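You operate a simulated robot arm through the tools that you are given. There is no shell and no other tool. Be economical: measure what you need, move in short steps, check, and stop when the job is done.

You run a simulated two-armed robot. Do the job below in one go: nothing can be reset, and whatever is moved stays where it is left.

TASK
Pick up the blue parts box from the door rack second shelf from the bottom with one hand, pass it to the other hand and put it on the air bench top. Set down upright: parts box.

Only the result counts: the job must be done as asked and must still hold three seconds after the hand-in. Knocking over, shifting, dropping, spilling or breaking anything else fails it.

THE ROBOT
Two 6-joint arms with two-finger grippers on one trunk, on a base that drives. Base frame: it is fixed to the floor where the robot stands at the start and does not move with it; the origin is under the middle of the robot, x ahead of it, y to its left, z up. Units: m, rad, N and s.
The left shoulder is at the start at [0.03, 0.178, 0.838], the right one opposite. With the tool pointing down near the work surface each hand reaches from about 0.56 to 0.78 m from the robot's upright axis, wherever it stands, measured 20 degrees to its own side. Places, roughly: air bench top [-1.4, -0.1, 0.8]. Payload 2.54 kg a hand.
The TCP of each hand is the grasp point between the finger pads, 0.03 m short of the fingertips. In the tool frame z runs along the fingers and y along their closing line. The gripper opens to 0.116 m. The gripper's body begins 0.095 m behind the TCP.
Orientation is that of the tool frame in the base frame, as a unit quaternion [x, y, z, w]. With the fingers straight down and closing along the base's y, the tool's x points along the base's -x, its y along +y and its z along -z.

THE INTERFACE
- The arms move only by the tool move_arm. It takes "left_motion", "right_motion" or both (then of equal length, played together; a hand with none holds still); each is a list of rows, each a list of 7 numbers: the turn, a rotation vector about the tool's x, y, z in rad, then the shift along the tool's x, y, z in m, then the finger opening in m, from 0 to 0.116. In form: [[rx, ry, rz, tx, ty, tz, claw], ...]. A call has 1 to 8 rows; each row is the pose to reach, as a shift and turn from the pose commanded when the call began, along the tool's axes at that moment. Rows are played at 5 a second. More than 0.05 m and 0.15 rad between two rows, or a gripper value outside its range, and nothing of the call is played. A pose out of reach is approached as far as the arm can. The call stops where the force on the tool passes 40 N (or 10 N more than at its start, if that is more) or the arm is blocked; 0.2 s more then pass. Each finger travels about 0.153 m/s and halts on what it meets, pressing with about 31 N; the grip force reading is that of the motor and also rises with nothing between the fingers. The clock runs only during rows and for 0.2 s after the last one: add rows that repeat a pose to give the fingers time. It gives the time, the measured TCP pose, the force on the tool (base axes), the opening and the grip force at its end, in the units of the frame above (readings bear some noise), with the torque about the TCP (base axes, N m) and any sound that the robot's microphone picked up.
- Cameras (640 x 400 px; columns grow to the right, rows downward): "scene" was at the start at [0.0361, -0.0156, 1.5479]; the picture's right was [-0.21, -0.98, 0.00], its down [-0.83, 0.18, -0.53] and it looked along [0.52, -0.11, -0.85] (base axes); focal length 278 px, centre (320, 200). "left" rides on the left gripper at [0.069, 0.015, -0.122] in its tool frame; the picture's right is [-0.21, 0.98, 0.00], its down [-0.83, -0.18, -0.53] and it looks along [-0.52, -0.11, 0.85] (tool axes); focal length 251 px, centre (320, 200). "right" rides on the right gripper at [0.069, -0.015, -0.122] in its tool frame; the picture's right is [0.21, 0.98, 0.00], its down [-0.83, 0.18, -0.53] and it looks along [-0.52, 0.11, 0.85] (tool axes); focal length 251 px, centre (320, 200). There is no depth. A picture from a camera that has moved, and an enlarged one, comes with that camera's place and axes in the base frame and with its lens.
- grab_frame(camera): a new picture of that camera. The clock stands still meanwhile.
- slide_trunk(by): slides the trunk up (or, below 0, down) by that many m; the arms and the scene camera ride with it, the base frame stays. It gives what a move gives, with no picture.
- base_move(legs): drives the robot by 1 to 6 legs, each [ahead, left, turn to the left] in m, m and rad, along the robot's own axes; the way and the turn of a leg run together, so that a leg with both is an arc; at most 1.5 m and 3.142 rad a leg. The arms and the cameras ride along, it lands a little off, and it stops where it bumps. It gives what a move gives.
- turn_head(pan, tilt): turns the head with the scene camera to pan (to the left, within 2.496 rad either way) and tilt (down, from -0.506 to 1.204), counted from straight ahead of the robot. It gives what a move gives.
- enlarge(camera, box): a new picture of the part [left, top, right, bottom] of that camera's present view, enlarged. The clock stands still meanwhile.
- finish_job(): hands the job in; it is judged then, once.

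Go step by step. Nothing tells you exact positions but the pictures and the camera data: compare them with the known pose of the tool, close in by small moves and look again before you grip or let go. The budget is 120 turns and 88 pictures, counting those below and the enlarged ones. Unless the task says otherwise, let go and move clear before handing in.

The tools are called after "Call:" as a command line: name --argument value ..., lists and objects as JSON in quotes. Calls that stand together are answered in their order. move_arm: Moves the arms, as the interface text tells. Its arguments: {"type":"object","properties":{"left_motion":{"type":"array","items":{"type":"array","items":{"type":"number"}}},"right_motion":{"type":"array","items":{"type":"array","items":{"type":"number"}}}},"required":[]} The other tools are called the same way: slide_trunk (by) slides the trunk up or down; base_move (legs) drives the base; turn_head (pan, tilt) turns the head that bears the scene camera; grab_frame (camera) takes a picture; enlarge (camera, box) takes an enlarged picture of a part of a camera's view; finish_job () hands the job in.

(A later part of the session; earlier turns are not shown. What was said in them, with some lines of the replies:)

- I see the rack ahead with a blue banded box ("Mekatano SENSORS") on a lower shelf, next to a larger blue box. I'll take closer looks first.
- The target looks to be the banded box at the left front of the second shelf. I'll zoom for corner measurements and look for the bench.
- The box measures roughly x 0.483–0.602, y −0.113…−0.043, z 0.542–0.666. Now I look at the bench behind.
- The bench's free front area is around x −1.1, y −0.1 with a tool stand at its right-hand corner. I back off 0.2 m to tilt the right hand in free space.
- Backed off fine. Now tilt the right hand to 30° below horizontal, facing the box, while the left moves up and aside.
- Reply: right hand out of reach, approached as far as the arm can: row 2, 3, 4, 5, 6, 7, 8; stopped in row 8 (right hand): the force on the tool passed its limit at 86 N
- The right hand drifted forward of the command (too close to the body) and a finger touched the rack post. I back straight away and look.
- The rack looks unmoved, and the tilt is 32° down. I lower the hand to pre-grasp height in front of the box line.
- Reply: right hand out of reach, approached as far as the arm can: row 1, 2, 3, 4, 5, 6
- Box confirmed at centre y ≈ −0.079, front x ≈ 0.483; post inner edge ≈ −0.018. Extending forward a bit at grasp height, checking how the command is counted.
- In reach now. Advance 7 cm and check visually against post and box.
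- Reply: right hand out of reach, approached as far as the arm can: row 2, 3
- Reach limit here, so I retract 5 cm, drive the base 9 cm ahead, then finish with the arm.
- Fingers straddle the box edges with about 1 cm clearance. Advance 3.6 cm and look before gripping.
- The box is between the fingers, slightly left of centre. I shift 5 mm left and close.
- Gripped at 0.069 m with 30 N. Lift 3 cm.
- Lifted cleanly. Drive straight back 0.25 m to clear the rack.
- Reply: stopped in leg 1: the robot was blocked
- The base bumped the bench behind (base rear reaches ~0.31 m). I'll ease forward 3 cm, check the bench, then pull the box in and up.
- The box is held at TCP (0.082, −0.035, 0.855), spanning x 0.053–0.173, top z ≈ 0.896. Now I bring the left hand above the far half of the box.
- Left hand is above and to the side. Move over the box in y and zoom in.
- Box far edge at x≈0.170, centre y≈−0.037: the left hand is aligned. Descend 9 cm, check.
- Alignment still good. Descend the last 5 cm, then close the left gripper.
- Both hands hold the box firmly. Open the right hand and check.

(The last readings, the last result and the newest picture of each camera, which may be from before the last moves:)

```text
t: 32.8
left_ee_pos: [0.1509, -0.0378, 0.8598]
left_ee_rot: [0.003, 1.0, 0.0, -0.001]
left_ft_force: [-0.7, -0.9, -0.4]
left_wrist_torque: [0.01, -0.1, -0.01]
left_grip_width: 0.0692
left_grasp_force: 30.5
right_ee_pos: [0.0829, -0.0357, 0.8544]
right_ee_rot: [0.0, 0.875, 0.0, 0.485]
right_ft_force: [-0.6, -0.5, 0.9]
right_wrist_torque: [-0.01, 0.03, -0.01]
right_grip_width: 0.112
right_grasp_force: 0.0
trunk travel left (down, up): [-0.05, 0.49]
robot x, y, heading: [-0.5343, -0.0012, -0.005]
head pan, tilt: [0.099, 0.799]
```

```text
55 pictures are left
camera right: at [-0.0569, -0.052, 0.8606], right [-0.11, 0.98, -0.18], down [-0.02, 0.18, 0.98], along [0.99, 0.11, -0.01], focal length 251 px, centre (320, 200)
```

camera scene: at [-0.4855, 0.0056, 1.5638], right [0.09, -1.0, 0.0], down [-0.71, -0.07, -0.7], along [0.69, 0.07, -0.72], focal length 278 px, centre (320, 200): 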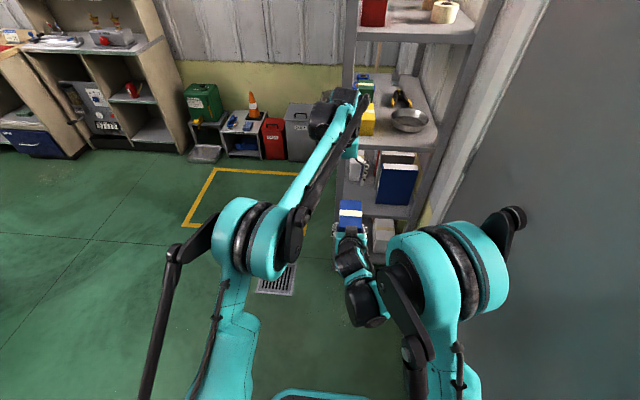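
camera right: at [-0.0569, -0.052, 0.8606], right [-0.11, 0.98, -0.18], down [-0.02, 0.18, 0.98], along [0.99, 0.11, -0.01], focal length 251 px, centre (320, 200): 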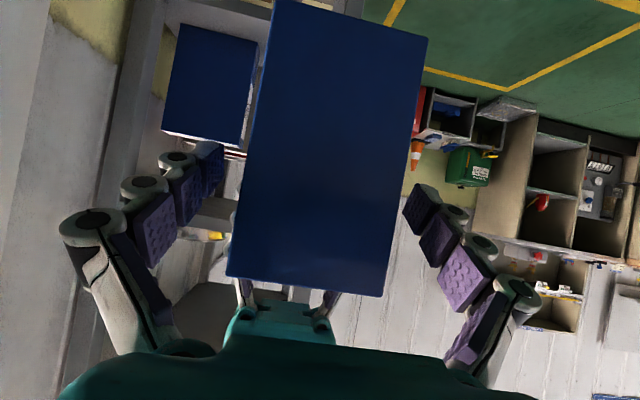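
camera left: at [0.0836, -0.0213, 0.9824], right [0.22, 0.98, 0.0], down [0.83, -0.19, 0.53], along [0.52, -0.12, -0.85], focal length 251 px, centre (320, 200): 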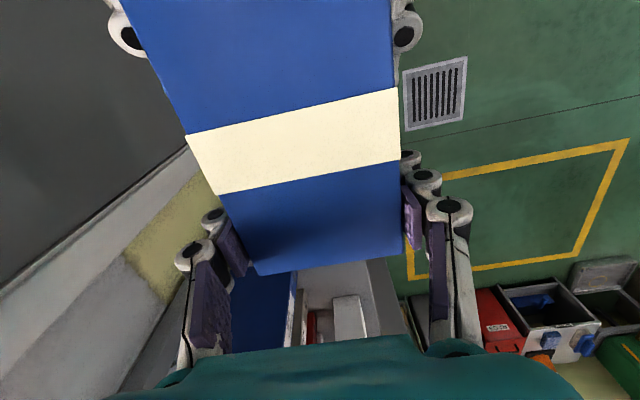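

The left hand holds it alone. I raise the left hand up out of the open right fingers.

Call:
move_arm --left_motion '[[0, 0, 0, -0.01, 0, -0.025, 0.05], [0, 0, 0, -0.02, 0, -0.05, 0.05], [0, 0, 0, -0.03, 0, -0.08, 0.05], [0, 0, 0, -0.03, 0, -0.11, 0.05], [0, 0, 0, -0.03, 0, -0.14, 0.05], [0, 0, 0, -0.03, 0.02, -0.16, 0.05], [0, 0, 0, -0.03, 0.04, -0.16, 0.05]]'

Call:
grab_frame --camera "scene"

Call:
grab_frame --camera "right"

```text
t: 34.4
left_ee_pos: [0.1807, 0.004, 1.0187]
left_ee_rot: [0.003, 1.0, 0.0, -0.001]
left_ft_force: [-0.3, 0.4, -2.9]
left_wrist_torque: [0.0, -0.12, 0.01]
left_grip_width: 0.0692
left_grasp_force: 31.7
right_ee_pos: [0.0823, -0.0353, 0.8537]
right_ee_rot: [0.0, 0.875, 0.0, 0.484]
right_ft_force: [-0.3, -0.8, -0.6]
right_wrist_torque: [-0.01, 0.0, -0.04]
right_grip_width: 0.1121
right_grasp_force: 0.1
trunk travel left (down, up): [-0.05, 0.49]
robot x, y, heading: [-0.5347, 0.0011, -0.007]
head pan, tilt: [0.099, 0.799]
```

```text
54 pictures are left
camera scene: at [-0.4856, 0.0065, 1.5638], right [0.09, -1.0, 0.0], down [-0.71, -0.07, -0.7], along [0.69, 0.07, -0.72], focal length 278 px, centre (320, 200)
```

scene: 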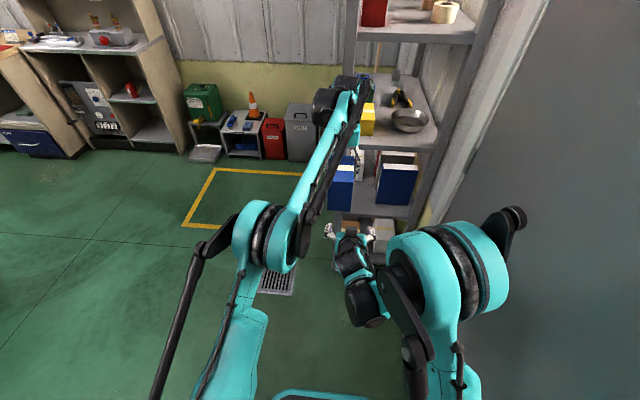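

```text
53 pictures are left
camera right: at [-0.0569, -0.0519, 0.8606], right [-0.11, 0.98, -0.18], down [-0.02, 0.18, 0.98], along [0.99, 0.11, -0.01], focal length 251 px, centre (320, 200)
```

right: 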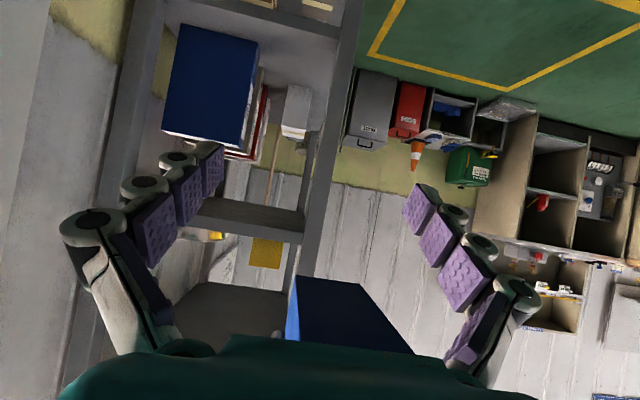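

Handover done; box is in the left hand. Now retract the right hand to its starting-like pose near the body.

Call:
move_arm --right_motion '[[0, 0.133, 0, 0.023, -0.024, -0.0225, 0.116], [0, 0.266, 0, 0.046, -0.048, -0.045, 0.116], [0, 0.399, 0, 0.069, -0.072, -0.0675, 0.116], [0, 0.532, 0, 0.092, -0.096, -0.09, 0.116], [0, 0.665, 0, 0.115, -0.12, -0.1125, 0.116], [0, 0.798, 0, 0.137, -0.144, -0.135, 0.116], [0, 0.931, 0, 0.16, -0.168, -0.1575, 0.116], [0, 1.064, 0, 0.183, -0.19, -0.18, 0.116]]'

Call:
slide_trunk --by 0.3

Call:
grab_frame --camera "scene"

Call:
grab_frame --camera "left"

```text
t: 36.1
left_ee_pos: [0.1805, 0.0028, 1.0199]
left_ee_rot: [0.003, 1.0, 0.0, 0.0]
left_ft_force: [-1.1, -0.5, -2.6]
left_wrist_torque: [0.0, -0.1, -0.02]
left_grip_width: 0.0691
left_grasp_force: 31.1
right_ee_pos: [-0.1677, -0.2265, 0.7954]
right_ee_rot: [0.001, 1.0, 0.002, -0.026]
right_ft_force: [0.9, -0.2, -0.1]
right_wrist_torque: [-0.02, -0.02, -0.01]
right_grip_width: 0.116
right_grasp_force: 0.1
trunk travel left (down, up): [-0.05, 0.49]
robot x, y, heading: [-0.534, 0.0018, -0.005]
head pan, tilt: [0.099, 0.799]
```

```text
t: 39.1
left_ee_pos: [0.1814, 0.0027, 1.3199]
left_ee_rot: [0.003, 1.0, 0.001, 0.0]
left_ft_force: [-0.4, 0.2, -2.4]
left_wrist_torque: [-0.01, -0.1, 0.04]
left_grip_width: 0.0693
left_grasp_force: 31.4
right_ee_pos: [-0.1675, -0.2259, 1.0946]
right_ee_rot: [0.0, 1.0, 0.0, -0.025]
right_ft_force: [-0.9, 0.3, 0.5]
right_wrist_torque: [-0.03, 0.01, 0.03]
right_grip_width: 0.1159
right_grasp_force: 0.1
trunk travel left (down, up): [-0.35, 0.19]
robot x, y, heading: [-0.5339, -0.0019, -0.004]
head pan, tilt: [0.099, 0.799]
```

```text
52 pictures are left
camera scene: at [-0.4853, 0.006, 1.8637], right [0.09, -1.0, 0.0], down [-0.71, -0.07, -0.7], along [0.69, 0.07, -0.72], focal length 278 px, centre (320, 200)
```

scene: 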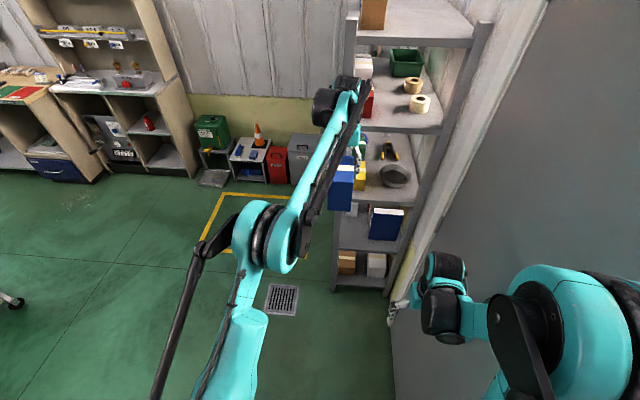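

```text
51 pictures are left
camera left: at [0.1131, 0.0182, 1.4415], right [0.22, 0.98, 0.0], down [0.82, -0.19, 0.53], along [0.52, -0.12, -0.85], focal length 251 px, centre (320, 200)
```

left: 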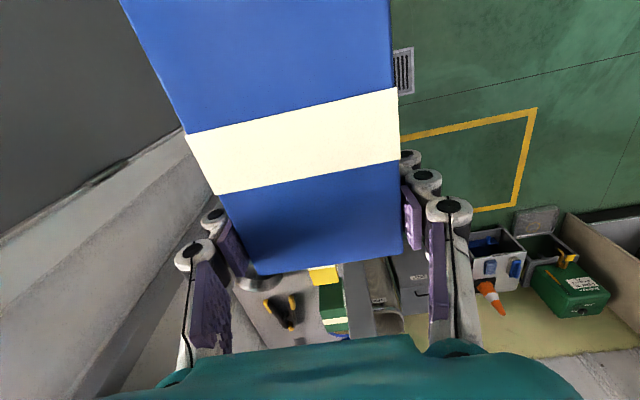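

Box is secure and raised. Drive to the open floor on the left before turning.

Call:
base_move --legs '[[0.05, 0.6, 0]]'

Call:
turn_head --pan 2.4 --tilt 0.5

Call:
grab_frame --camera "scene"

Call:
turn_head --pan 1.4 --tilt 0.5

Call:
grab_frame --camera "scene"

```text
t: 42.5
left_ee_pos: [0.2301, 0.607, 1.3195]
left_ee_rot: [-0.002, 1.0, 0.0, 0.0]
left_ft_force: [-0.4, -0.4, -2.2]
left_wrist_torque: [-0.04, -0.08, -0.01]
left_grip_width: 0.0694
left_grasp_force: 30.9
right_ee_pos: [-0.1157, 0.3757, 1.0954]
right_ee_rot: [-0.004, 1.0, 0.0, -0.026]
right_ft_force: [0.5, -0.5, -1.1]
right_wrist_torque: [0.02, -0.01, -0.02]
right_grip_width: 0.1158
right_grasp_force: 0.0
trunk travel left (down, up): [-0.35, 0.19]
robot x, y, heading: [-0.4844, 0.5974, 0.004]
head pan, tilt: [0.099, 0.799]
```

```text
t: 44.7
left_ee_pos: [0.2312, 0.6085, 1.3194]
left_ee_rot: [-0.002, 1.0, 0.0, 0.001]
left_ft_force: [0.4, -0.2, -2.3]
left_wrist_torque: [0.01, -0.1, -0.02]
left_grip_width: 0.0692
left_grasp_force: 30.8
right_ee_pos: [-0.1137, 0.377, 1.0963]
right_ee_rot: [-0.005, 1.0, 0.0, -0.025]
right_ft_force: [-0.8, 0.5, 0.2]
right_wrist_torque: [0.02, -0.03, -0.03]
right_grip_width: 0.1158
right_grasp_force: 0.1
trunk travel left (down, up): [-0.35, 0.19]
robot x, y, heading: [-0.4841, 0.5974, 0.008]
head pan, tilt: [2.4, 0.499]
```

```text
50 pictures are left
camera scene: at [-0.582, 0.6586, 1.8898], right [0.67, 0.74, 0.0], down [0.35, -0.32, -0.88], along [-0.65, 0.59, -0.48], focal length 278 px, centre (320, 200)
```

scene: 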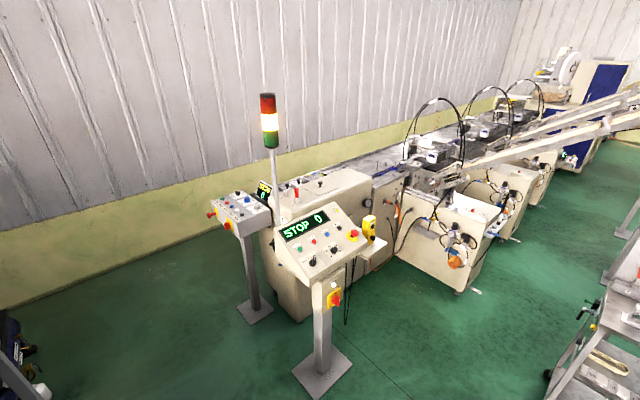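

```text
t: 46.0
left_ee_pos: [0.2318, 0.6077, 1.3194]
left_ee_rot: [-0.002, 1.0, 0.0, 0.0]
left_ft_force: [1.0, -0.1, -2.2]
left_wrist_torque: [-0.02, -0.09, -0.01]
left_grip_width: 0.0691
left_grasp_force: 30.6
right_ee_pos: [-0.1157, 0.3767, 1.0956]
right_ee_rot: [-0.005, 1.0, 0.0, -0.026]
right_ft_force: [-0.1, 0.0, -0.4]
right_wrist_torque: [0.01, 0.0, -0.01]
right_grip_width: 0.116
right_grasp_force: 0.0
trunk travel left (down, up): [-0.35, 0.19]
robot x, y, heading: [-0.4851, 0.5953, 0.001]
head pan, tilt: [1.4, 0.499]
```

```text
49 pictures are left
camera scene: at [-0.4996, 0.687, 1.8898], right [0.99, -0.17, 0.0], down [-0.08, -0.47, -0.88], along [0.15, 0.87, -0.48], focal length 278 px, centre (320, 200)
```

scene: 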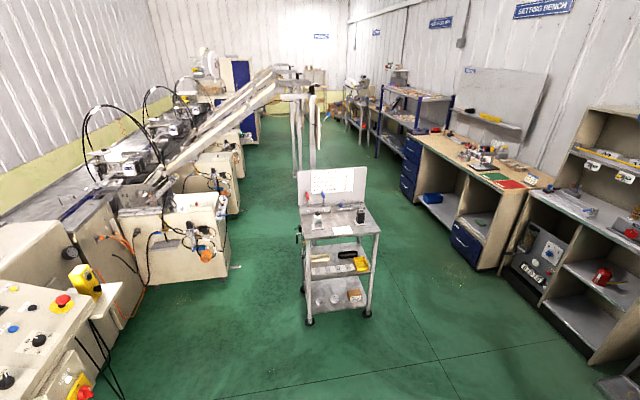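

Plenty of room here. Turn left by π in place.

Call:
base_move --legs '[[0, 0, 1.57], [0, 0, 1.57]]'

Call:
turn_head --pan 0.6 --tilt 0.7

Call:
grab_frame --camera "scene"

```text
t: 53.9
left_ee_pos: [-1.2006, 0.6176, 1.3194]
left_ee_rot: [1.0, -0.019, 0.0, 0.0]
left_ft_force: [0.8, -0.4, -3.1]
left_wrist_torque: [0.03, 0.11, 0.01]
left_grip_width: 0.0693
left_grasp_force: 31.0
right_ee_pos: [-0.8427, 0.8338, 1.0967]
right_ee_rot: [1.0, -0.016, 0.025, 0.0]
right_ft_force: [0.0, 0.1, -0.2]
right_wrist_torque: [0.04, 0.02, 0.01]
right_grip_width: 0.116
right_grasp_force: 0.2
trunk travel left (down, up): [-0.35, 0.19]
robot x, y, heading: [-0.4842, 0.6012, 3.101]
head pan, tilt: [1.4, 0.499]
```

```text
t: 55.0
left_ee_pos: [-1.1983, 0.6174, 1.3205]
left_ee_rot: [1.0, -0.018, 0.0, 0.001]
left_ft_force: [-0.7, -0.4, -1.6]
left_wrist_torque: [0.03, 0.13, -0.03]
left_grip_width: 0.0692
left_grasp_force: 31.4
right_ee_pos: [-0.8446, 0.8337, 1.0964]
right_ee_rot: [1.0, -0.015, 0.026, 0.001]
right_ft_force: [1.0, -0.5, -0.8]
right_wrist_torque: [0.02, -0.02, -0.02]
right_grip_width: 0.1162
right_grasp_force: 0.1
trunk travel left (down, up): [-0.35, 0.19]
robot x, y, heading: [-0.4814, 0.5972, 3.108]
head pan, tilt: [0.6, 0.7]
```

```text
48 pictures are left
camera scene: at [-0.528, 0.5509, 1.8721], right [-0.53, 0.84, 0.0], down [0.54, 0.34, -0.76], along [-0.65, -0.41, -0.64], focal length 278 px, centre (320, 200)
```

scene: 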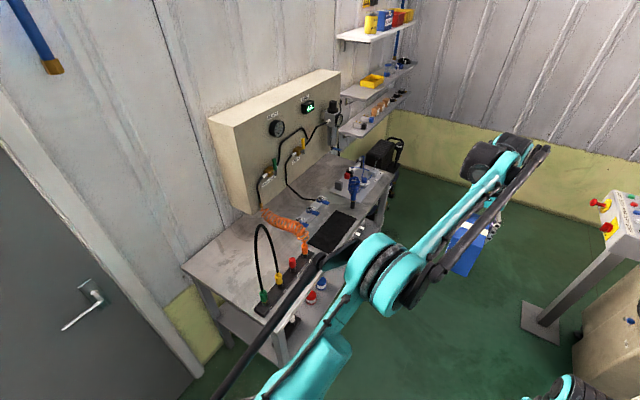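

The bench runs along the wall; its free area is about x −0.9…−1.25, y −0.4…0, with a hose rack along its front edge. I raise the trunk fully and the right hand a bit before driving in front of the bench's end.

Call:
slide_trunk --by 0.18

Call:
move_arm --right_motion '[[0, 0, 0, 0, 0, -0.03, 0.116], [0, 0, 0, 0, 0, -0.06, 0.116], [0, 0, 0, 0, 0, -0.09, 0.116], [0, 0, 0, 0, 0, -0.12, 0.116], [0, 0, 0, 0, 0, -0.15, 0.116]]'

Call:
base_move --legs '[[-0.1, 0.0, 0.035], [0, 0.25, 0]]'

Call:
turn_head --pan 0.3 --tilt 0.8

Call:
grab_frame --camera "scene"

```text
t: 57.0
left_ee_pos: [-1.1999, 0.617, 1.4996]
left_ee_rot: [1.0, -0.017, 0.0, 0.001]
left_ft_force: [-0.5, -0.5, -3.1]
left_wrist_torque: [-0.04, 0.06, 0.0]
left_grip_width: 0.0693
left_grasp_force: 30.9
right_ee_pos: [-0.8444, 0.8353, 1.275]
right_ee_rot: [1.0, -0.016, 0.025, 0.001]
right_ft_force: [0.0, -1.2, 0.3]
right_wrist_torque: [0.02, -0.01, -0.02]
right_grip_width: 0.116
right_grasp_force: 0.1
trunk travel left (down, up): [-0.53, 0.01]
robot x, y, heading: [-0.4822, 0.5992, 3.102]
head pan, tilt: [0.6, 0.7]
```

```text
t: 58.2
left_ee_pos: [-1.2, 0.6165, 1.5007]
left_ee_rot: [1.0, -0.018, 0.0, 0.001]
left_ft_force: [0.7, 0.2, -2.2]
left_wrist_torque: [0.0, 0.11, -0.01]
left_grip_width: 0.0692
left_grasp_force: 31.5
right_ee_pos: [-0.8498, 0.8338, 1.4251]
right_ee_rot: [1.0, -0.016, 0.024, 0.001]
right_ft_force: [0.2, 0.6, 0.5]
right_wrist_torque: [-0.01, 0.02, 0.02]
right_grip_width: 0.1159
right_grasp_force: 0.0
trunk travel left (down, up): [-0.53, 0.01]
robot x, y, heading: [-0.481, 0.6023, 3.102]
head pan, tilt: [0.6, 0.7]
```

```text
t: 60.8
left_ee_pos: [-1.0998, 0.3461, 1.4996]
left_ee_rot: [1.0, -0.002, 0.0, 0.001]
left_ft_force: [0.2, 0.2, -2.5]
left_wrist_torque: [-0.02, 0.09, -0.01]
left_grip_width: 0.0689
left_grasp_force: 30.8
right_ee_pos: [-0.758, 0.5737, 1.4246]
right_ee_rot: [1.0, 0.002, 0.025, 0.0]
right_ft_force: [-0.7, 0.5, 0.0]
right_wrist_torque: [0.04, 0.03, 0.01]
right_grip_width: 0.1159
right_grasp_force: 0.1
trunk travel left (down, up): [-0.53, 0.01]
robot x, y, heading: [-0.3832, 0.3472, 3.142]
head pan, tilt: [0.6, 0.7]
```

```text
t: 61.6
left_ee_pos: [-1.0997, 0.3433, 1.4997]
left_ee_rot: [1.0, -0.003, 0.0, -0.001]
left_ft_force: [0.0, 0.0, -2.1]
left_wrist_torque: [0.04, 0.08, -0.03]
left_grip_width: 0.0693
left_grasp_force: 30.9
right_ee_pos: [-0.7594, 0.5718, 1.4256]
right_ee_rot: [1.0, 0.002, 0.025, 0.001]
right_ft_force: [-0.1, -0.9, 0.8]
right_wrist_torque: [0.04, 0.01, 0.0]
right_grip_width: 0.1161
right_grasp_force: 0.1
trunk travel left (down, up): [-0.53, 0.01]
robot x, y, heading: [-0.3824, 0.3505, 3.14]
head pan, tilt: [0.3, 0.799]
```

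```text
47 pictures are left
camera scene: at [-0.4344, 0.3237, 2.0438], right [-0.29, 0.96, 0.0], down [0.69, 0.21, -0.7], along [-0.67, -0.2, -0.72], focal length 278 px, centre (320, 200)
```

scene: 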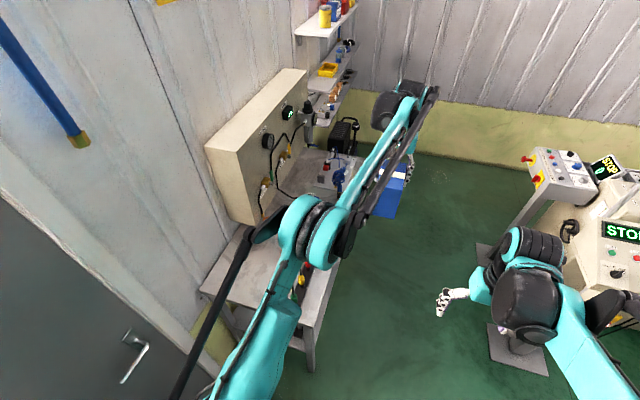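

Clear so far; an overhead pipe hangs near the wall at about (−0.8, −0.35, 1.69), so I stay around y = 0.1. Continue left 0.25 m.

Call:
base_move --legs '[[0, 0.25, 0]]'

Call:
grab_frame --camera "scene"

Call:
grab_frame --camera "left"

Call:
grab_frame --camera "right"

```text
t: 63.4
left_ee_pos: [-1.0996, 0.0978, 1.4987]
left_ee_rot: [1.0, -0.001, 0.0, 0.001]
left_ft_force: [0.2, -0.7, -3.2]
left_wrist_torque: [-0.02, 0.07, 0.02]
left_grip_width: 0.0695
left_grasp_force: 30.5
right_ee_pos: [-0.7594, 0.3255, 1.4246]
right_ee_rot: [1.0, 0.001, 0.025, 0.0]
right_ft_force: [-0.1, 0.0, 0.1]
right_wrist_torque: [0.0, -0.01, -0.01]
right_grip_width: 0.1161
right_grasp_force: 0.0
trunk travel left (down, up): [-0.53, 0.01]
robot x, y, heading: [-0.3862, 0.1049, 3.142]
head pan, tilt: [0.3, 0.799]
```

```text
46 pictures are left
camera scene: at [-0.4348, 0.0784, 2.0438], right [-0.29, 0.96, 0.0], down [0.69, 0.21, -0.7], along [-0.67, -0.2, -0.72], focal length 278 px, centre (320, 200)
```

scene: 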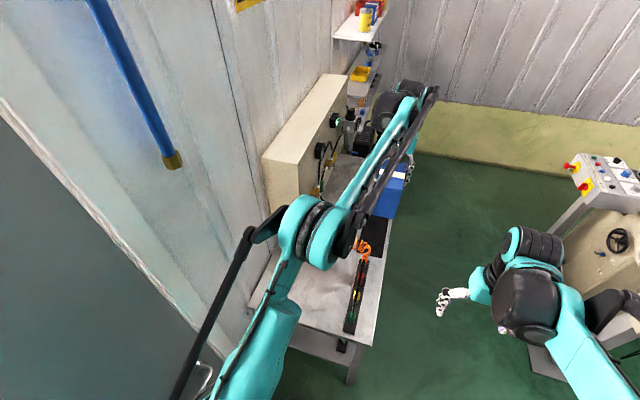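

```text
45 pictures are left
camera left: at [-1.0302, 0.0828, 1.6217], right [-0.22, -0.98, 0.0], down [-0.83, 0.19, 0.53], along [-0.52, 0.12, -0.85], focal length 251 px, centre (320, 200)
```

left: 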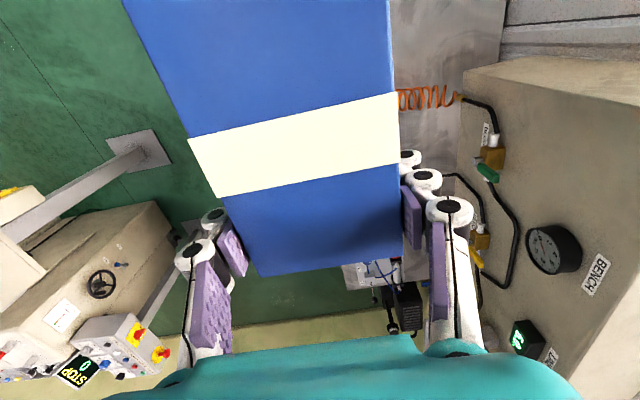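

```text
44 pictures are left
camera right: at [-0.6962, 0.34, 1.5504], right [0.22, -0.98, 0.01], down [-0.85, -0.18, 0.49], along [-0.48, -0.12, -0.87], focal length 251 px, centre (320, 200)
```

right: 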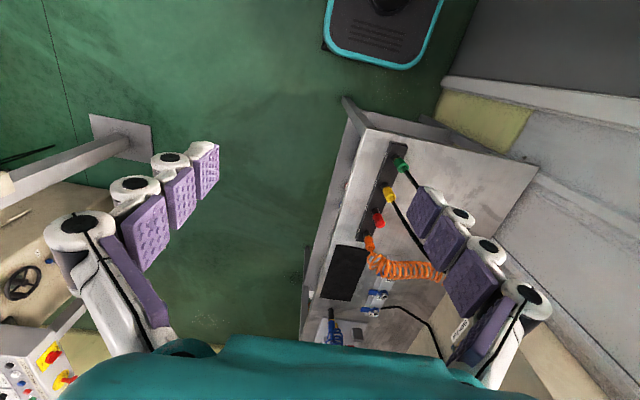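

The free bench area is confirmed around (−1.07, −0.2); a hose arch stands over the rack at y≈0 up to z≈1.3. I shift the left hand 0.2 m toward the wall side at the present height, past the arch.

Call:
move_arm --left_motion '[[0, 0, 0, 0, 0.03, 0, 0.05], [0, 0, 0, 0, 0.06, 0, 0.05], [0, 0, 0, 0, 0.09, 0, 0.05], [0, 0, 0, 0, 0.12, 0, 0.05], [0, 0, 0, 0, 0.15, 0, 0.05], [0, 0, 0, 0, 0.18, 0, 0.05], [0, 0, 0, 0, 0.21, 0, 0.05]]'

Call:
grab_frame --camera "scene"

Call:
grab_frame --camera "right"

```text
t: 65.0
left_ee_pos: [-1.102, -0.1144, 1.4979]
left_ee_rot: [1.0, -0.002, 0.0, -0.001]
left_ft_force: [0.8, -0.3, -3.0]
left_wrist_torque: [0.01, 0.09, -0.01]
left_grip_width: 0.0694
left_grasp_force: 30.9
right_ee_pos: [-0.7592, 0.3233, 1.4259]
right_ee_rot: [1.0, 0.0, 0.025, -0.001]
right_ft_force: [-1.2, -0.3, 0.7]
right_wrist_torque: [0.03, -0.03, 0.01]
right_grip_width: 0.1161
right_grasp_force: 0.1
trunk travel left (down, up): [-0.53, 0.01]
robot x, y, heading: [-0.3871, 0.1018, 3.14]
head pan, tilt: [0.3, 0.799]
```

```text
43 pictures are left
camera scene: at [-0.4347, 0.0748, 2.0438], right [-0.29, 0.96, 0.0], down [0.69, 0.21, -0.7], along [-0.67, -0.2, -0.72], focal length 278 px, centre (320, 200)
```

scene: 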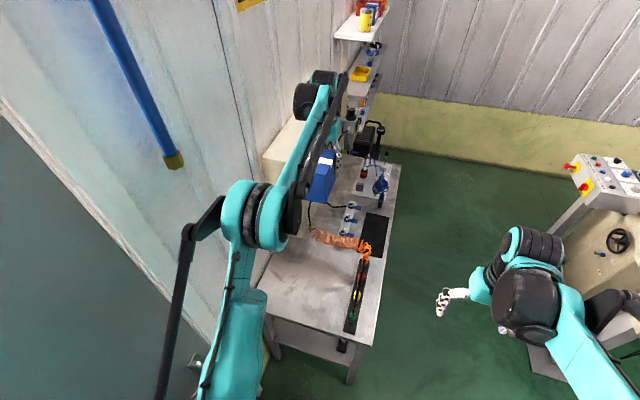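

```text
42 pictures are left
camera right: at [-0.696, 0.3374, 1.5509], right [0.22, -0.98, 0.01], down [-0.85, -0.18, 0.49], along [-0.48, -0.11, -0.87], focal length 251 px, centre (320, 200)
```

right: 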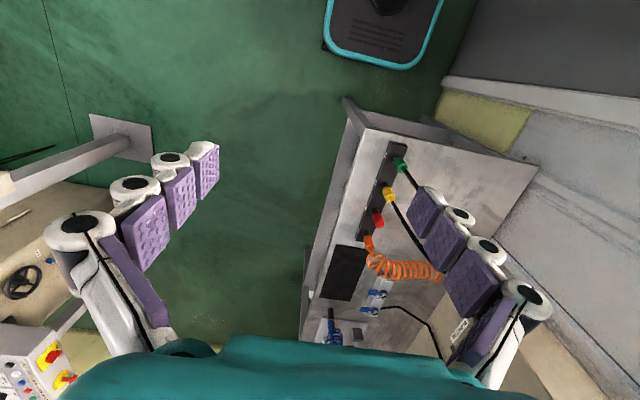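

The hand is past the arch. A further 6 cm toward the wall side for margin, then lower the trunk 0.3 m.

Call:
move_arm --left_motion '[[0, 0, 0, 0.005, 0.03, 0, 0.05], [0, 0, 0, 0.01, 0.07, 0, 0.05], [0, 0, 0, 0.01, 0.07, 0, 0.05]]'

Call:
slide_trunk --by -0.25

Call:
grab_frame --camera "scene"

Call:
grab_frame --camera "right"

```text
t: 65.8
left_ee_pos: [-1.0914, -0.1822, 1.499]
left_ee_rot: [1.0, -0.003, 0.0, 0.0]
left_ft_force: [0.4, 0.0, -1.6]
left_wrist_torque: [-0.02, 0.05, 0.01]
left_grip_width: 0.0694
left_grasp_force: 30.9
right_ee_pos: [-0.7599, 0.3268, 1.4245]
right_ee_rot: [1.0, 0.001, 0.025, 0.001]
right_ft_force: [-0.9, -0.1, -0.3]
right_wrist_torque: [0.01, -0.02, -0.03]
right_grip_width: 0.1161
right_grasp_force: 0.1
trunk travel left (down, up): [-0.53, 0.01]
robot x, y, heading: [-0.3843, 0.1025, 3.137]
head pan, tilt: [0.3, 0.799]
```

```text
t: 68.4
left_ee_pos: [-1.0907, -0.1828, 1.2485]
left_ee_rot: [1.0, -0.001, 0.0, 0.0]
left_ft_force: [-0.2, -0.8, -2.6]
left_wrist_torque: [0.02, 0.1, 0.01]
left_grip_width: 0.0697
left_grasp_force: 30.9
right_ee_pos: [-0.7587, 0.3257, 1.1766]
right_ee_rot: [1.0, 0.001, 0.025, -0.001]
right_ft_force: [0.3, 0.4, -0.6]
right_wrist_torque: [-0.01, 0.01, 0.03]
right_grip_width: 0.1159
right_grasp_force: 0.1
trunk travel left (down, up): [-0.28, 0.26]
robot x, y, heading: [-0.388, 0.0986, 3.138]
head pan, tilt: [0.3, 0.799]
```

```text
41 pictures are left
camera scene: at [-0.4346, 0.0767, 1.794], right [-0.29, 0.96, 0.0], down [0.69, 0.21, -0.7], along [-0.67, -0.2, -0.72], focal length 278 px, centre (320, 200)
```

scene: 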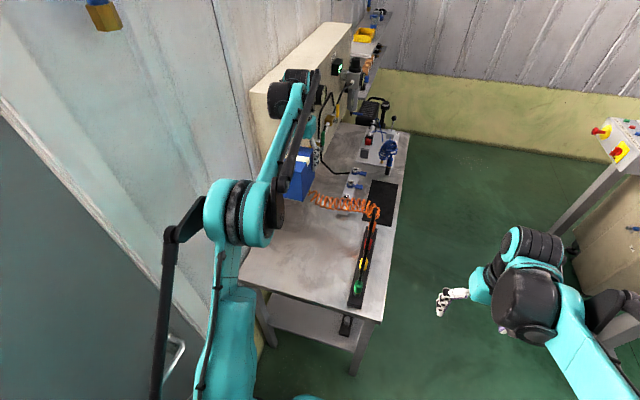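

```text
40 pictures are left
camera right: at [-0.696, 0.3387, 1.3008], right [0.22, -0.98, 0.01], down [-0.85, -0.18, 0.49], along [-0.48, -0.12, -0.87], focal length 251 px, centre (320, 200)
```

right: 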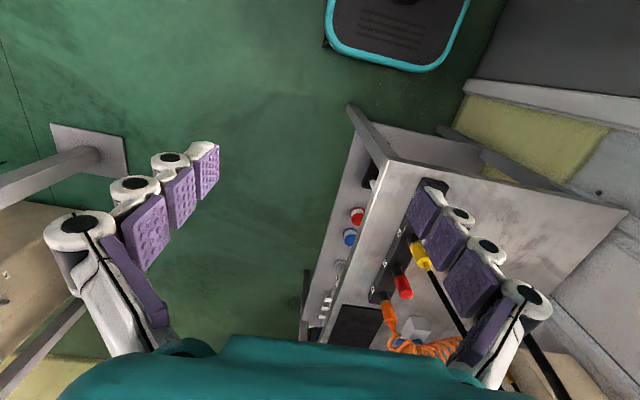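

Path is clear above the free area. Lower another 0.22 m and look with both cameras.

Call:
slide_trunk --by -0.22

Call:
grab_frame --camera "left"

Call:
grab_frame --camera "scene"

```text
t: 70.7
left_ee_pos: [-1.0917, -0.183, 1.0284]
left_ee_rot: [1.0, -0.001, 0.0, 0.0]
left_ft_force: [0.4, -0.1, -2.1]
left_wrist_torque: [-0.03, 0.1, 0.02]
left_grip_width: 0.0694
left_grasp_force: 30.9
right_ee_pos: [-0.7583, 0.3245, 0.9556]
right_ee_rot: [1.0, 0.0, 0.025, 0.0]
right_ft_force: [-0.4, 0.4, -0.1]
right_wrist_torque: [0.01, 0.02, -0.01]
right_grip_width: 0.1157
right_grasp_force: 0.1
trunk travel left (down, up): [-0.06, 0.48]
robot x, y, heading: [-0.3857, 0.1016, 3.138]
head pan, tilt: [0.3, 0.799]
```

```text
39 pictures are left
camera left: at [-1.0202, -0.1987, 1.1515], right [-0.22, -0.98, 0.0], down [-0.82, 0.18, 0.53], along [-0.52, 0.12, -0.85], focal length 251 px, centre (320, 200)
```

left: 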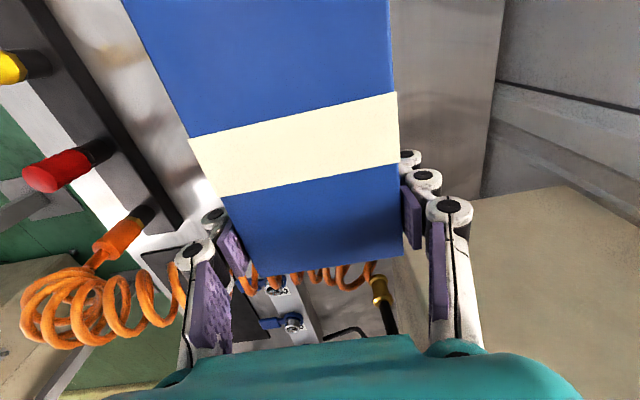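

```text
38 pictures are left
camera scene: at [-0.4345, 0.0767, 1.574], right [-0.29, 0.96, 0.0], down [0.69, 0.21, -0.7], along [-0.67, -0.2, -0.72], focal length 278 px, centre (320, 200)
```

scene: 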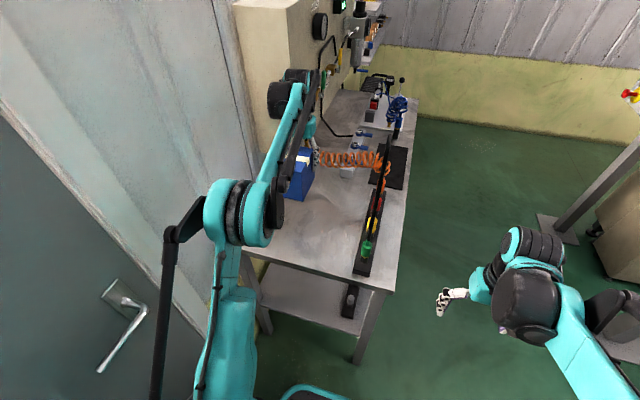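

Box is about 0.14 m above the bench in the free area, clear of rack and coil. Lower by arm to just above the surface, pulling 3 cm toward the robot.

Call:
move_arm --left_motion '[[0, 0, 0, 0.01, 0, 0.025, 0.05], [0, 0, 0, 0.02, 0, 0.05, 0.05], [0, 0, 0, 0.03, 0, 0.075, 0.05], [0, 0, 0, 0.03, 0, 0.1, 0.05], [0, 0, 0, 0.03, 0, 0.12, 0.05], [0, 0, 0, 0.03, 0, 0.12, 0.05]]'

Call:
enlarge --camera "scene" --box '[220, 80, 420, 280]'

Call:
grab_frame --camera "right"

```text
t: 72.1
left_ee_pos: [-1.0608, -0.1838, 0.9089]
left_ee_rot: [1.0, -0.002, 0.0, 0.001]
left_ft_force: [4.7, 1.2, 10.6]
left_wrist_torque: [0.16, -0.64, -0.03]
left_grip_width: 0.0694
left_grasp_force: 31.2
right_ee_pos: [-0.7596, 0.325, 0.9564]
right_ee_rot: [1.0, 0.0, 0.025, 0.0]
right_ft_force: [0.3, 0.8, -0.2]
right_wrist_torque: [0.0, -0.01, 0.02]
right_grip_width: 0.1162
right_grasp_force: 0.1
trunk travel left (down, up): [-0.06, 0.48]
robot x, y, heading: [-0.3859, 0.1057, 3.139]
head pan, tilt: [0.3, 0.799]
```

```text
2.00 times, centred on (320, 180) of scene
camera zoom: at [-0.4329, 0.0774, 1.5738], right [-0.29, 0.96, 0.0], down [0.69, 0.21, -0.7], along [-0.67, -0.2, -0.72], focal length 556 px, centre (320, 240)
```

zoom: 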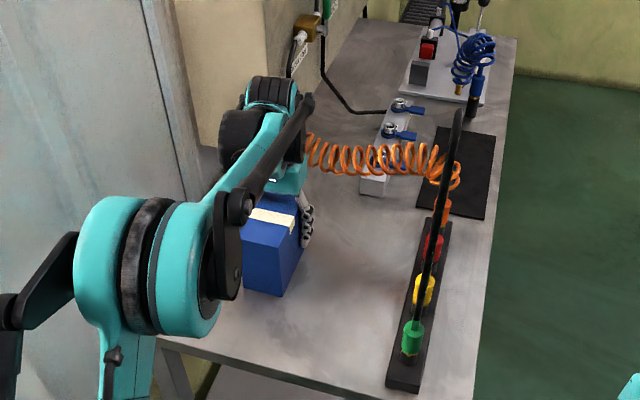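

```text
36 pictures are left
camera right: at [-0.6948, 0.3392, 1.0809], right [0.22, -0.98, 0.01], down [-0.85, -0.18, 0.49], along [-0.48, -0.12, -0.87], focal length 251 px, centre (320, 200)
```

right: 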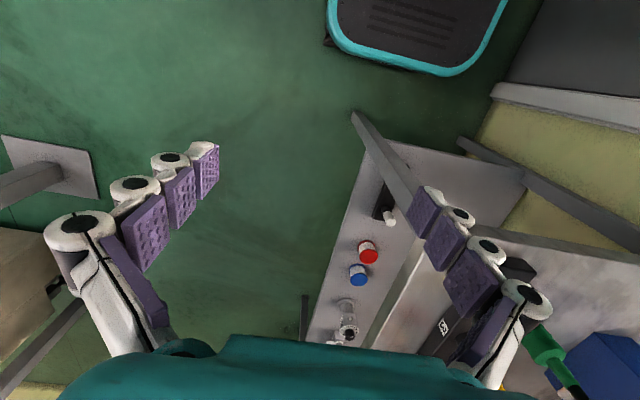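

Contact: upward force ~13 N at z 0.909 and the torque matches the box resting on its base. Open the fingers slowly.

Call:
move_arm --left_motion '[[0, 0, 0, 0, 0, 0, 0.066], [0, 0, 0, 0, 0, 0, 0.072], [0, 0, 0, 0, 0, 0, 0.08], [0, 0, 0, 0, 0, 0, 0.095], [0, 0, 0, 0, 0, 0, 0.11], [0, 0, 0, 0, 0, 0, 0.11]]'

Call:
grab_frame --camera "left"

Call:
enlarge --camera "scene" --box '[260, 140, 360, 240]'

```text
t: 73.5
left_ee_pos: [-1.0622, -0.1847, 0.9097]
left_ee_rot: [1.0, -0.001, 0.0, -0.001]
left_ft_force: [0.1, -0.2, 0.2]
left_wrist_torque: [-0.01, 0.01, 0.0]
left_grip_width: 0.1102
left_grasp_force: 0.0
right_ee_pos: [-0.759, 0.3244, 0.9546]
right_ee_rot: [1.0, 0.001, 0.025, 0.0]
right_ft_force: [0.0, 0.0, -0.2]
right_wrist_torque: [0.03, -0.02, -0.02]
right_grip_width: 0.116
right_grasp_force: 0.1
trunk travel left (down, up): [-0.06, 0.48]
robot x, y, heading: [-0.3865, 0.1055, 3.135]
head pan, tilt: [0.3, 0.799]
```

```text
35 pictures are left
camera left: at [-0.991, -0.199, 1.0311], right [-0.22, -0.98, 0.0], down [-0.82, 0.18, 0.53], along [-0.52, 0.12, -0.85], focal length 251 px, centre (320, 200)
```

left: 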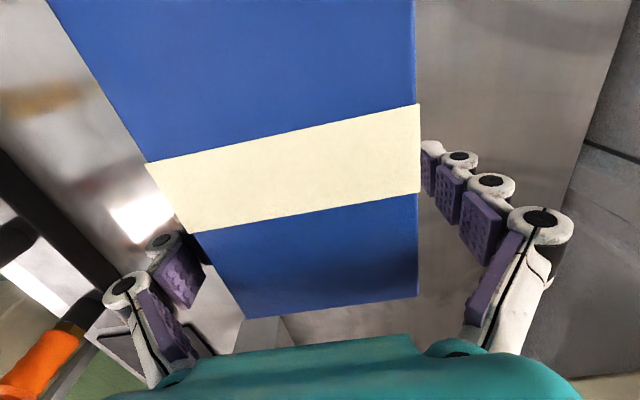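

```text
4.00 times, centred on (310, 190) of scene
camera zoom: at [-0.4343, 0.0768, 1.5738], right [-0.29, 0.96, 0.0], down [0.69, 0.21, -0.7], along [-0.67, -0.2, -0.72], focal length 1112 px, centre (360, 240)
```

zoom: 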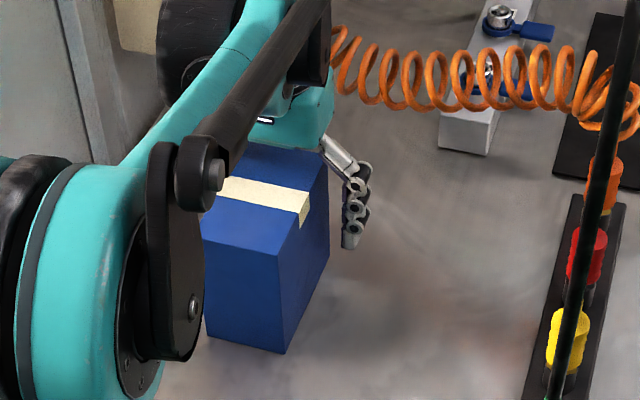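

The box stands free and upright on the bench. Raise the left hand straight up.

Call:
move_arm --left_motion '[[0, 0, 0, 0, 0, -0.02, 0.11], [0, 0, 0, 0, 0, -0.05, 0.11], [0, 0, 0, 0, 0, -0.09, 0.11], [0, 0, 0, 0, 0, -0.13, 0.11], [0, 0, 0, 0, 0, -0.16, 0.11]]'

Call:
grab_frame --camera "left"

Call:
enlarge --camera "scene" --box '[220, 100, 400, 280]'

```text
t: 74.7
left_ee_pos: [-1.0593, -0.1844, 1.0696]
left_ee_rot: [1.0, -0.002, -0.001, 0.0]
left_ft_force: [-0.4, -0.4, -0.2]
left_wrist_torque: [-0.05, -0.01, 0.0]
left_grip_width: 0.1101
left_grasp_force: 0.0
right_ee_pos: [-0.7584, 0.3258, 0.9561]
right_ee_rot: [1.0, 0.002, 0.025, 0.0]
right_ft_force: [-0.5, 0.8, -0.5]
right_wrist_torque: [0.03, 0.01, 0.03]
right_grip_width: 0.116
right_grasp_force: 0.0
trunk travel left (down, up): [-0.06, 0.48]
robot x, y, heading: [-0.3847, 0.1041, 3.138]
head pan, tilt: [0.3, 0.799]
```

```text
33 pictures are left
camera left: at [-0.989, -0.1999, 1.1917], right [-0.22, -0.98, 0.0], down [-0.82, 0.18, 0.53], along [-0.52, 0.12, -0.85], focal length 251 px, centre (320, 200)
```

left: 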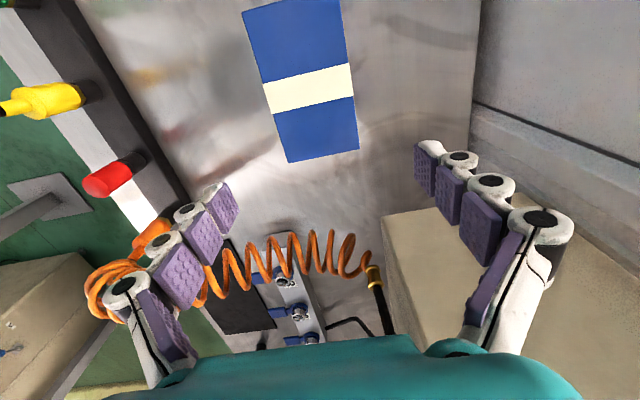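

```text
2.22 times, centred on (310, 190) of scene
camera zoom: at [-0.4341, 0.0769, 1.5739], right [-0.29, 0.96, 0.0], down [0.69, 0.21, -0.7], along [-0.67, -0.2, -0.72], focal length 618 px, centre (342, 222)
```

zoom: 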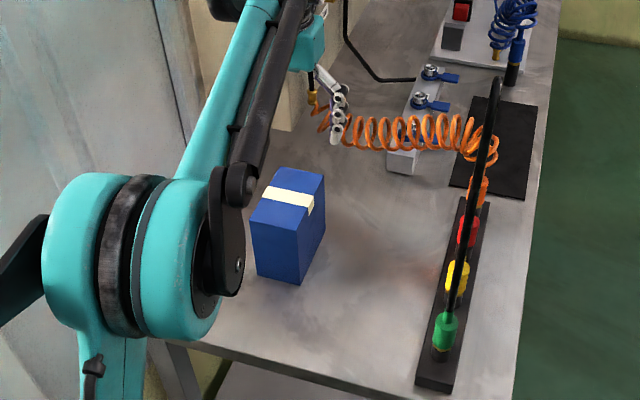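

The parts box stands upright and free on the bench top, with both hands clear and nothing around it disturbed. Handing in.

Call:
finish_job

```text
The job is handed in.
```

I took the blue parts box from the second shelf with the right hand and passed it to the left. It is now standing upright on the air bench top with both hands clear.

Two contacts happened along the way:
- **Rack post:** while I was reorienting the right hand, a finger touched the post and the move stopped at 86 N. The rack looked unmoved in the pictures afterwards.
- **Bench:** the base bumped it once while backing away from the rack and stopped. I saw nothing out of place on it afterwards, though I did not measure whether the bench itself had shifted.
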